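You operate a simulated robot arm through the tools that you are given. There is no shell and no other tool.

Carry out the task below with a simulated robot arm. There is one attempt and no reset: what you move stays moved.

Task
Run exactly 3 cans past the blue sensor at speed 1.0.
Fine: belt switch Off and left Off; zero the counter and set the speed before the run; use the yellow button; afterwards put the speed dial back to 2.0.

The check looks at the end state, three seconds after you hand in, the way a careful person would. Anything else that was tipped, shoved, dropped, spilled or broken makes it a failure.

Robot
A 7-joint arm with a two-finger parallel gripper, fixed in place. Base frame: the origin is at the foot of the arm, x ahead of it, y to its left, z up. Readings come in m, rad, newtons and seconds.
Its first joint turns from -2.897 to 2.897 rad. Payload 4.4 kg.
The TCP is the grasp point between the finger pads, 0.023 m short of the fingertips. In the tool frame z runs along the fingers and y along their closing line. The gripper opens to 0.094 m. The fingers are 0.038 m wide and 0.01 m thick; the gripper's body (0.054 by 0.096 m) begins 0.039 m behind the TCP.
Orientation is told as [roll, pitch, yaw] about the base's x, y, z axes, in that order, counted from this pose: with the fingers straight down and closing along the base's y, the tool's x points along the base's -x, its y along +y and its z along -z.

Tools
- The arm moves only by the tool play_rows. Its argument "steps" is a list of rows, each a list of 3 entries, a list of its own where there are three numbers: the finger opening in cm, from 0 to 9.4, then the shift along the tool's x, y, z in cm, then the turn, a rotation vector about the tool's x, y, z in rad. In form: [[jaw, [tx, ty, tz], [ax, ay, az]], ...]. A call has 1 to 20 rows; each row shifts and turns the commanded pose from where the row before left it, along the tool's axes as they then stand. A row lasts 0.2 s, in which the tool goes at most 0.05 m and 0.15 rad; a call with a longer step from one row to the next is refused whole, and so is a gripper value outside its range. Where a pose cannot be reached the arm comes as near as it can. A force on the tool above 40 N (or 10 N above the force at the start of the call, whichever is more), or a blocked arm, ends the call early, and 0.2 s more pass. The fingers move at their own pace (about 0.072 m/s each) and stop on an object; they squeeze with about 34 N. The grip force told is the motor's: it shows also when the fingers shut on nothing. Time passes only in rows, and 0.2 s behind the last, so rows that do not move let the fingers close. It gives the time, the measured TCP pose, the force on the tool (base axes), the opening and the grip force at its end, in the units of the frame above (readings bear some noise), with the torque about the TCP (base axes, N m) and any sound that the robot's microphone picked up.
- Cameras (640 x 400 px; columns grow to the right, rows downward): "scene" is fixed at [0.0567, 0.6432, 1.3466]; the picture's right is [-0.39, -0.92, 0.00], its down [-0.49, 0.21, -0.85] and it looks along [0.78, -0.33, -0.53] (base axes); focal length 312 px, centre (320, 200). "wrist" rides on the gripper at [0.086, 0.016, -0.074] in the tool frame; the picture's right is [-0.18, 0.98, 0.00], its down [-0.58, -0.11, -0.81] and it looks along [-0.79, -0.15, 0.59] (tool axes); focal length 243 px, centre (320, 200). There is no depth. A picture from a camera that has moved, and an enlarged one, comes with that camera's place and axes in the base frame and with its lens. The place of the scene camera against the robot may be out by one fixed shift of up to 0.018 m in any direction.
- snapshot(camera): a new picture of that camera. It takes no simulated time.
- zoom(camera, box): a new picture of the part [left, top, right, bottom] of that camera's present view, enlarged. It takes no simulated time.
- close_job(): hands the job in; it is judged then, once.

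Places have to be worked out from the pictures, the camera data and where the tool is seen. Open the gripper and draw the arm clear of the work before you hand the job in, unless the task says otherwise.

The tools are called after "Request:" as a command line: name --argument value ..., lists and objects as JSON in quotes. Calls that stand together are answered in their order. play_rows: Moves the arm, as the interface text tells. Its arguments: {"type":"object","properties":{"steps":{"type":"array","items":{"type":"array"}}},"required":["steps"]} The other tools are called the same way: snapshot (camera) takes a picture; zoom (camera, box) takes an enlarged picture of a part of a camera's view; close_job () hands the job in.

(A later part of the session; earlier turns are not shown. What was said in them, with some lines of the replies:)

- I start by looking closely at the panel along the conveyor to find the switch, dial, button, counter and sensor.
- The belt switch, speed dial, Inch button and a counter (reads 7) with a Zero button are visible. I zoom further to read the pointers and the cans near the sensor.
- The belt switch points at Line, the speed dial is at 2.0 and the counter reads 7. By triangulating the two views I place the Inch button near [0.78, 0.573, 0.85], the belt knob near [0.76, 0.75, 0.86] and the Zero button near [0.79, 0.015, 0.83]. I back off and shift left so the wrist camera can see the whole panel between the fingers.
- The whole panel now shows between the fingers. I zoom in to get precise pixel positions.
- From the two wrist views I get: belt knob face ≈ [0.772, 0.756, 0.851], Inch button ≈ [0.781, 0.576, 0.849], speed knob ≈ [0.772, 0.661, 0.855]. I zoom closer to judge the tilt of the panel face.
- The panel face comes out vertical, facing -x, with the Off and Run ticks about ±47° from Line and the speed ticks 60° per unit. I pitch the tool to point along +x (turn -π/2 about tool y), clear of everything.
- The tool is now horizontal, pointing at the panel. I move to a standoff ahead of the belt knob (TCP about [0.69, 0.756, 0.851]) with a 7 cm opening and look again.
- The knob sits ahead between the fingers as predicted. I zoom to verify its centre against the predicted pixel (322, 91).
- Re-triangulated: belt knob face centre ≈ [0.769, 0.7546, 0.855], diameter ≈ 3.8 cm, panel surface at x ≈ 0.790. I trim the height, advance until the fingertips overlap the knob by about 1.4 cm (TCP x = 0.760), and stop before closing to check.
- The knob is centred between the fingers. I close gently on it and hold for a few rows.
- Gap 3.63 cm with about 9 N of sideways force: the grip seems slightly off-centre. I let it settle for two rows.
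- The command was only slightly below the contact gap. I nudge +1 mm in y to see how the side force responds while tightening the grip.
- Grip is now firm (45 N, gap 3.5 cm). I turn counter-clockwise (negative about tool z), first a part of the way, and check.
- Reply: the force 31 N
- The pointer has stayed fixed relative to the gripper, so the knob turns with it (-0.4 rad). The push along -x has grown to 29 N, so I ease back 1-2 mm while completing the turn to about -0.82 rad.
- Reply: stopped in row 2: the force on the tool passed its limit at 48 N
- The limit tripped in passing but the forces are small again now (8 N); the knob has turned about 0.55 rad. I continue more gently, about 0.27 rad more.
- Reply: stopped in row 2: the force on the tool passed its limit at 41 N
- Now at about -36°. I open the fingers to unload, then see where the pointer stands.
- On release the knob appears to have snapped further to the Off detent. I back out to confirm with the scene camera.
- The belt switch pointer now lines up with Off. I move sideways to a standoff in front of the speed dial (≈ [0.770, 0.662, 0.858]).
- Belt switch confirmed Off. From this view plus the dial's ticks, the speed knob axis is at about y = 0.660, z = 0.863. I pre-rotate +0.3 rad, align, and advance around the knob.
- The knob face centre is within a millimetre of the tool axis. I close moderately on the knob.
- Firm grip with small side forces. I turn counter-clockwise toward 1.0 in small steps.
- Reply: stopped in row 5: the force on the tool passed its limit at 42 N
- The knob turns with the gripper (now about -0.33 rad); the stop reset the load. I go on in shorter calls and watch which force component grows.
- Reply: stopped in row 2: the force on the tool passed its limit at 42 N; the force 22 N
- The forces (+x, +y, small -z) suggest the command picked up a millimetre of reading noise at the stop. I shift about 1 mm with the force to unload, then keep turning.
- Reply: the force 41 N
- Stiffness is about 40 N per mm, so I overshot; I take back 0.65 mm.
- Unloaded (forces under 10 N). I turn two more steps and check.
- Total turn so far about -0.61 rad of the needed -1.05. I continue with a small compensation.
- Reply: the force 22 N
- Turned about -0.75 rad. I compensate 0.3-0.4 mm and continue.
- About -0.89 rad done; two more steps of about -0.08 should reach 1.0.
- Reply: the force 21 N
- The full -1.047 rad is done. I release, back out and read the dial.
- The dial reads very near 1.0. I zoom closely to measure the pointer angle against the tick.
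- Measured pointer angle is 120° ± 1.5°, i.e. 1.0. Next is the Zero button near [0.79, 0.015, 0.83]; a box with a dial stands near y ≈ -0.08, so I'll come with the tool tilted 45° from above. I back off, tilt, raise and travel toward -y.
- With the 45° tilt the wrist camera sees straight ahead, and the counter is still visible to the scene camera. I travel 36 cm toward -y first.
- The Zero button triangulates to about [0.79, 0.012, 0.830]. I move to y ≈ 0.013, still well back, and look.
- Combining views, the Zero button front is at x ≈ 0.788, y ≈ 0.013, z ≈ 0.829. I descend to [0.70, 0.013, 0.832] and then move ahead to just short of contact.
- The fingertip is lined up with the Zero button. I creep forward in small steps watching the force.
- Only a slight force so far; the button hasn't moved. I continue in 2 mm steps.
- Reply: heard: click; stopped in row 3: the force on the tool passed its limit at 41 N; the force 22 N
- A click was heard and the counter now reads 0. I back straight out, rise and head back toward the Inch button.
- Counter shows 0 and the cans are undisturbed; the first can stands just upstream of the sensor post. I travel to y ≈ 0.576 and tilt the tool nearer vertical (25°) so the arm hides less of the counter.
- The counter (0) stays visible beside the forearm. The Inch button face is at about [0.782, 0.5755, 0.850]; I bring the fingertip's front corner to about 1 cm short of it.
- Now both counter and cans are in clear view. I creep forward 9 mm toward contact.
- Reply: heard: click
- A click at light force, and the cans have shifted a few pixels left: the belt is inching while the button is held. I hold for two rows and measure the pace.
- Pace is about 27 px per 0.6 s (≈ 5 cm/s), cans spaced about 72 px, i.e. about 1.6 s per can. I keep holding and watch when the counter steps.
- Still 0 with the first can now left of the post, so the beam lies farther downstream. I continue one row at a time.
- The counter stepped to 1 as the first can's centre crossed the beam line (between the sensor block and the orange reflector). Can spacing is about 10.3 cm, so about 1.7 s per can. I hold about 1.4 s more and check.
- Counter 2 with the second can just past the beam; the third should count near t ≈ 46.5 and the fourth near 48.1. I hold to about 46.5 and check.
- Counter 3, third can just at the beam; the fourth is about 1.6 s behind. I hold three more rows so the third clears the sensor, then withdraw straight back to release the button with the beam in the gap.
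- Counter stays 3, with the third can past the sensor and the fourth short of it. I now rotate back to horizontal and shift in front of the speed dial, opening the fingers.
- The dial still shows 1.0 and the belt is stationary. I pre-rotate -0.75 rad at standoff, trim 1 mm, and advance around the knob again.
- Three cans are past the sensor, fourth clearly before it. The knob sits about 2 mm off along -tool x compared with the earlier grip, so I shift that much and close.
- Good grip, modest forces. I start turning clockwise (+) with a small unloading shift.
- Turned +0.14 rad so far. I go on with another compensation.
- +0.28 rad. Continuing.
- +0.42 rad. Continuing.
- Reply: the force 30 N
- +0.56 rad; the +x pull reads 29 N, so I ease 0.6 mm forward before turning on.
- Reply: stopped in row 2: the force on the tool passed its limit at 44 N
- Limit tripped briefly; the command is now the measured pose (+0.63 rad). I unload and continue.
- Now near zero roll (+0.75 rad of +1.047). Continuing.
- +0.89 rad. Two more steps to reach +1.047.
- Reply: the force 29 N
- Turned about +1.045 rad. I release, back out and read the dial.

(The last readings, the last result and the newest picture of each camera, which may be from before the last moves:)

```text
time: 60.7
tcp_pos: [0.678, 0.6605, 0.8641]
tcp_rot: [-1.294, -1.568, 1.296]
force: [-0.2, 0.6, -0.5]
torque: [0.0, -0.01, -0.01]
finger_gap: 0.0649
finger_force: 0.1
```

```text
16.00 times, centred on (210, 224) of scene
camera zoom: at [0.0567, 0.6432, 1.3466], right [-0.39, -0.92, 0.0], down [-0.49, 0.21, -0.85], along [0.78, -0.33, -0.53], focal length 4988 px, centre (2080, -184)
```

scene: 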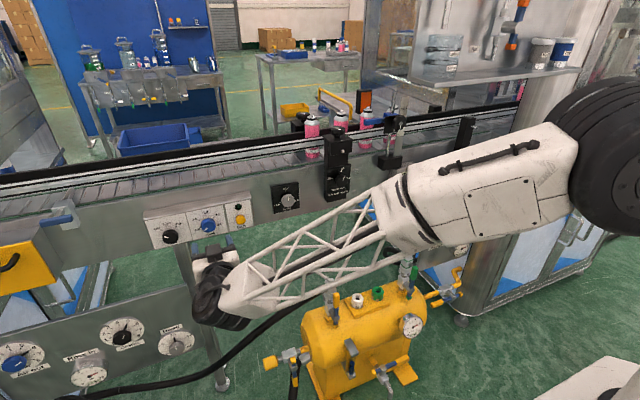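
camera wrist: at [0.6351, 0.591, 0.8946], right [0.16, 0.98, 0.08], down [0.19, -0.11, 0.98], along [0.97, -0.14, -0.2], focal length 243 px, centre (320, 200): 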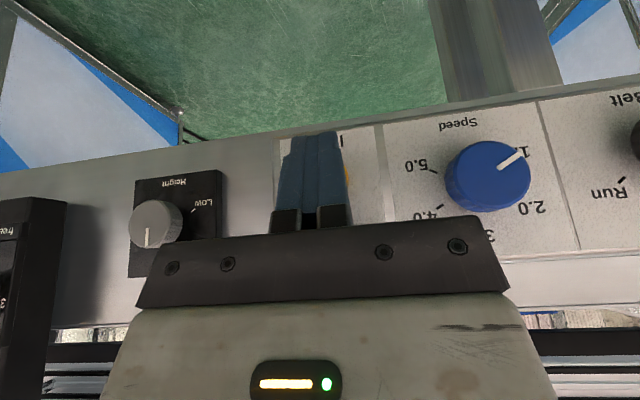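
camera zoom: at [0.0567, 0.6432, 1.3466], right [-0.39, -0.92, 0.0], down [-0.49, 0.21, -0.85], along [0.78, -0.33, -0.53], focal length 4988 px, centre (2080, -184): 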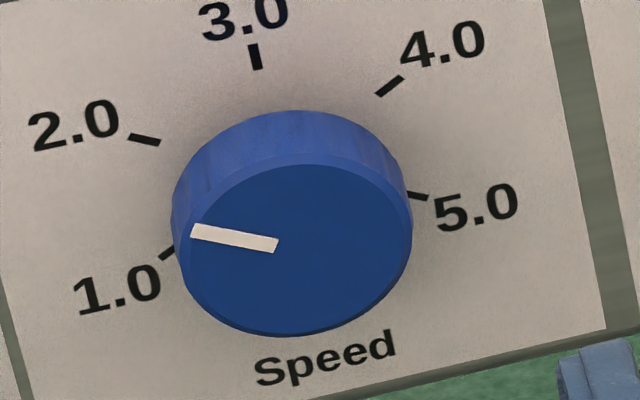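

Pointer measures 60.5°, i.e. back at 2.0. I retreat with the gripper open and then check switch, counter and cans.

Request:
play_rows --steps '[[8, [0, 0, -4], [0, 0, 0]], [9.4, [0, 0, -4], [0, 0, 0]], [9.4, [-2, 0, -4], [0, 0, 0]], [9.4, [-4, 0, -2], [0, 0, 0]], [9.4, [-4, 0, 0], [0, 0, 0]], [9.4, [-4, 0, 0], [0, 0.15, 0]], [9.4, [0, 0, 0], [0, 0.15, 0]], [9.4, [0, 0, 0], [0, 0.15, 0]], [9.4, [0, 0, 0], [0, 0.15, 0]], [9.4, [0, 0, 0], [0, 0.15, 0]], [9.4, [0, 0, 0], [0, 0.15, 0]], [9.4, [0, 0, 0], [0, 0.15, 0]], [9.4, [0, 0, 0], [0, 0.15, 0]], [9.4, [0, 0, 0], [0, 0.15, 0]], [9.4, [0, 0, 0], [0, 0.15, 0]], [9.4, [0, 0, 0], [0, 0, 0]]]'

Request:
snapshot --camera "scene"

Request:
zoom --camera "scene" --box '[130, 180, 270, 260]'

Request:
zoom --camera "scene" --box '[290, 80, 450, 200]'

Request:
snapshot --camera "wrist"

```text
time: 64.1
tcp_pos: [0.5385, 0.6596, 1.0061]
tcp_rot: [-0.001, -0.071, 0.002]
force: [-0.8, 0.4, -0.6]
torque: [-0.01, -0.01, 0.01]
finger_gap: 0.094
finger_force: 0.1
```

```text
taken
```

scene: 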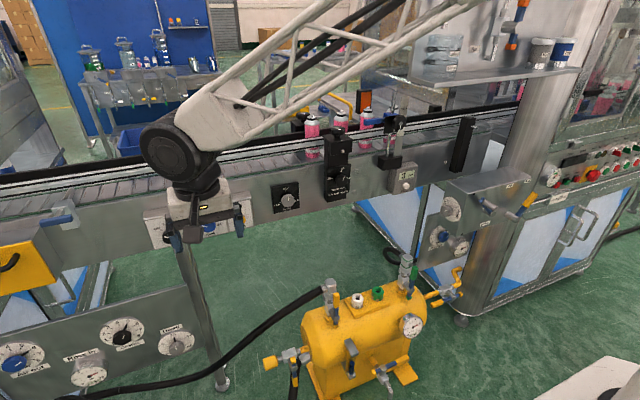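

```text
4.57 times, centred on (200, 220) of scene
camera zoom: at [0.0567, 0.6432, 1.3466], right [-0.39, -0.92, 0.0], down [-0.49, 0.21, -0.85], along [0.78, -0.33, -0.53], focal length 1425 px, centre (869, 109)
```

zoom: 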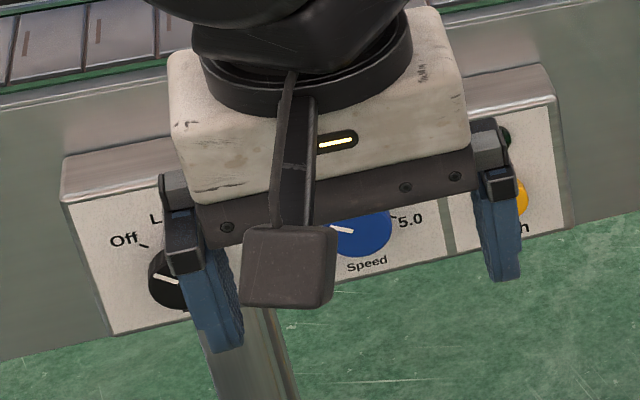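

```text
3.33 times, centred on (370, 140) of scene
camera zoom: at [0.0567, 0.6432, 1.3466], right [-0.39, -0.92, 0.0], down [-0.49, 0.21, -0.85], along [0.78, -0.33, -0.53], focal length 1039 px, centre (153, 400)
```

zoom: 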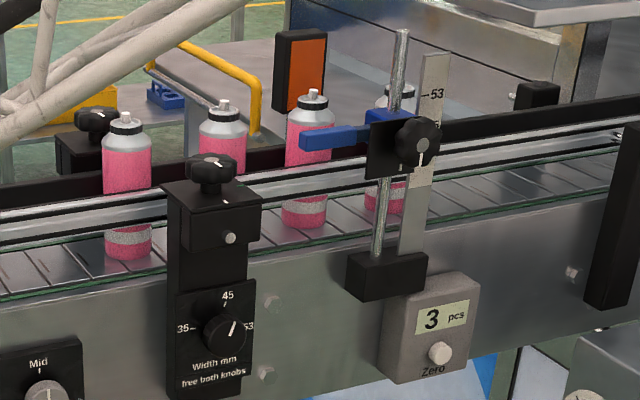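

```text
taken
camera wrist: at [0.4484, 0.675, 1.0746], right [0.18, 0.98, 0.01], down [0.52, -0.11, 0.84], along [0.83, -0.15, -0.54], focal length 243 px, centre (320, 200)
```

wrist: 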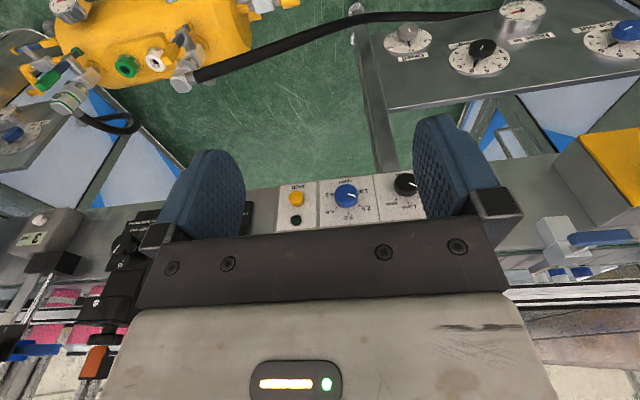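

Counter 3, cans upright, three past and the fourth still ahead of the sensor. A last closer look at the belt switch, dial and lamp before handing in.

Request:
zoom --camera "wrist" --box '[270, 165, 430, 245]'

Request:
play_rows --steps '[[9.4, [3, -3, 0], [0, 0, 0]], [9.4, [3, -3, 0], [0, 0, 0]], [9.4, [0, -4, -1], [0, 0, 0]], [9.4, [0, 0, 0], [0, 0, 0]]]'

Request:
zoom --camera "scene" --box '[130, 180, 270, 260]'

Request:
zoom --camera "scene" --box '[290, 80, 450, 200]'

```text
4.00 times, centred on (350, 205) of wrist
camera zoom: at [0.4484, 0.675, 1.0746], right [0.18, 0.98, 0.01], down [0.52, -0.11, 0.84], along [0.83, -0.15, -0.54], focal length 970 px, centre (200, 180)
```

zoom: 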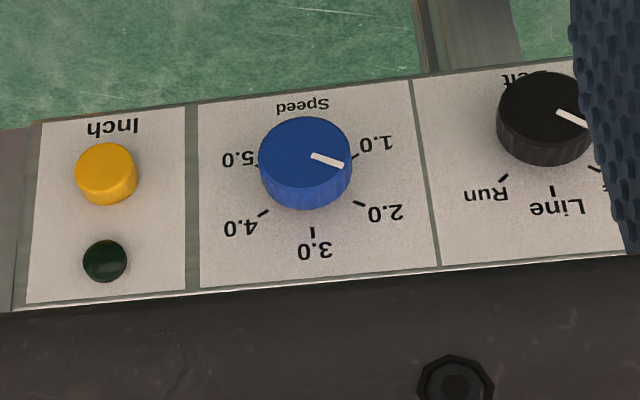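

```text
time: 65.1
tcp_pos: [0.479, 0.5568, 1.0113]
tcp_rot: [-0.002, -0.07, 0.005]
force: [0.4, -0.1, 0.5]
torque: [0.0, 0.03, 0.0]
finger_gap: 0.0939
finger_force: 0.0
```

```text
4.57 times, centred on (200, 220) of scene
camera zoom: at [0.0567, 0.6432, 1.3466], right [-0.39, -0.92, 0.0], down [-0.49, 0.21, -0.85], along [0.78, -0.33, -0.53], focal length 1425 px, centre (869, 109)
```

zoom: 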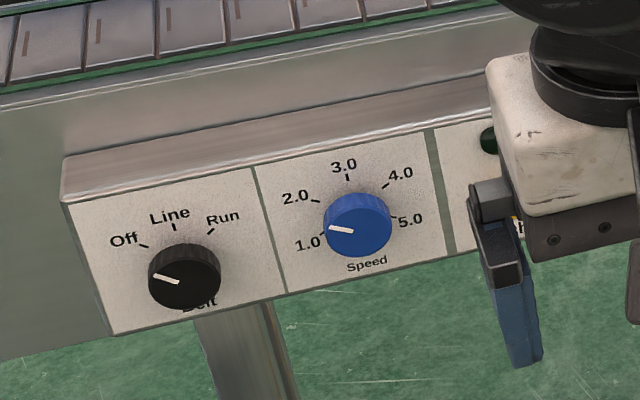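

```text
3.33 times, centred on (370, 140) of scene
camera zoom: at [0.0567, 0.6432, 1.3466], right [-0.39, -0.92, 0.0], down [-0.49, 0.21, -0.85], along [0.78, -0.33, -0.53], focal length 1039 px, centre (153, 400)
```

zoom: 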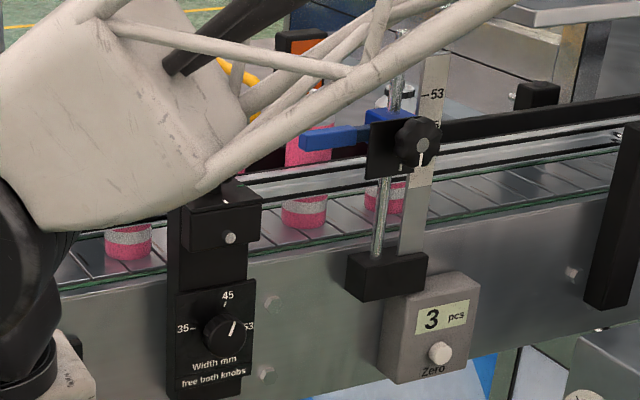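

Everything checks: belt switch at Off, speed dial back at 2.0, Inch lamp dark, counter 3, cans upright and still, gripper open and clear of the work. I hand the job in.

Request:
close_job

```text
The job is handed in.
```

Three cans went past the blue sensor at speed 1.0. The counter reads 3, with the third can clear of the sensor and the fourth stopped short of it.

- **Belt switch:** it was on Line at the start. I turned it to Off before the run and left it there.
- **Counter:** it read 7, and I zeroed it before the run.
- **Speed dial:** I set it to 1.0 before the run and put it back to 2.0 afterwards. From the pictures the pointer is within about 1–2 degrees of the mark both times.
- **Run:** I did it in one hold of the yellow Inch button. The belt stopped when I let go.

The arm passed its 40 N force limit a few times: turning the knobs, and once pressing Zero. It stopped itself each time, and I saw nothing tipped, moved or damaged. The cans are upright, the gripper is open and the arm is drawn back from the work.
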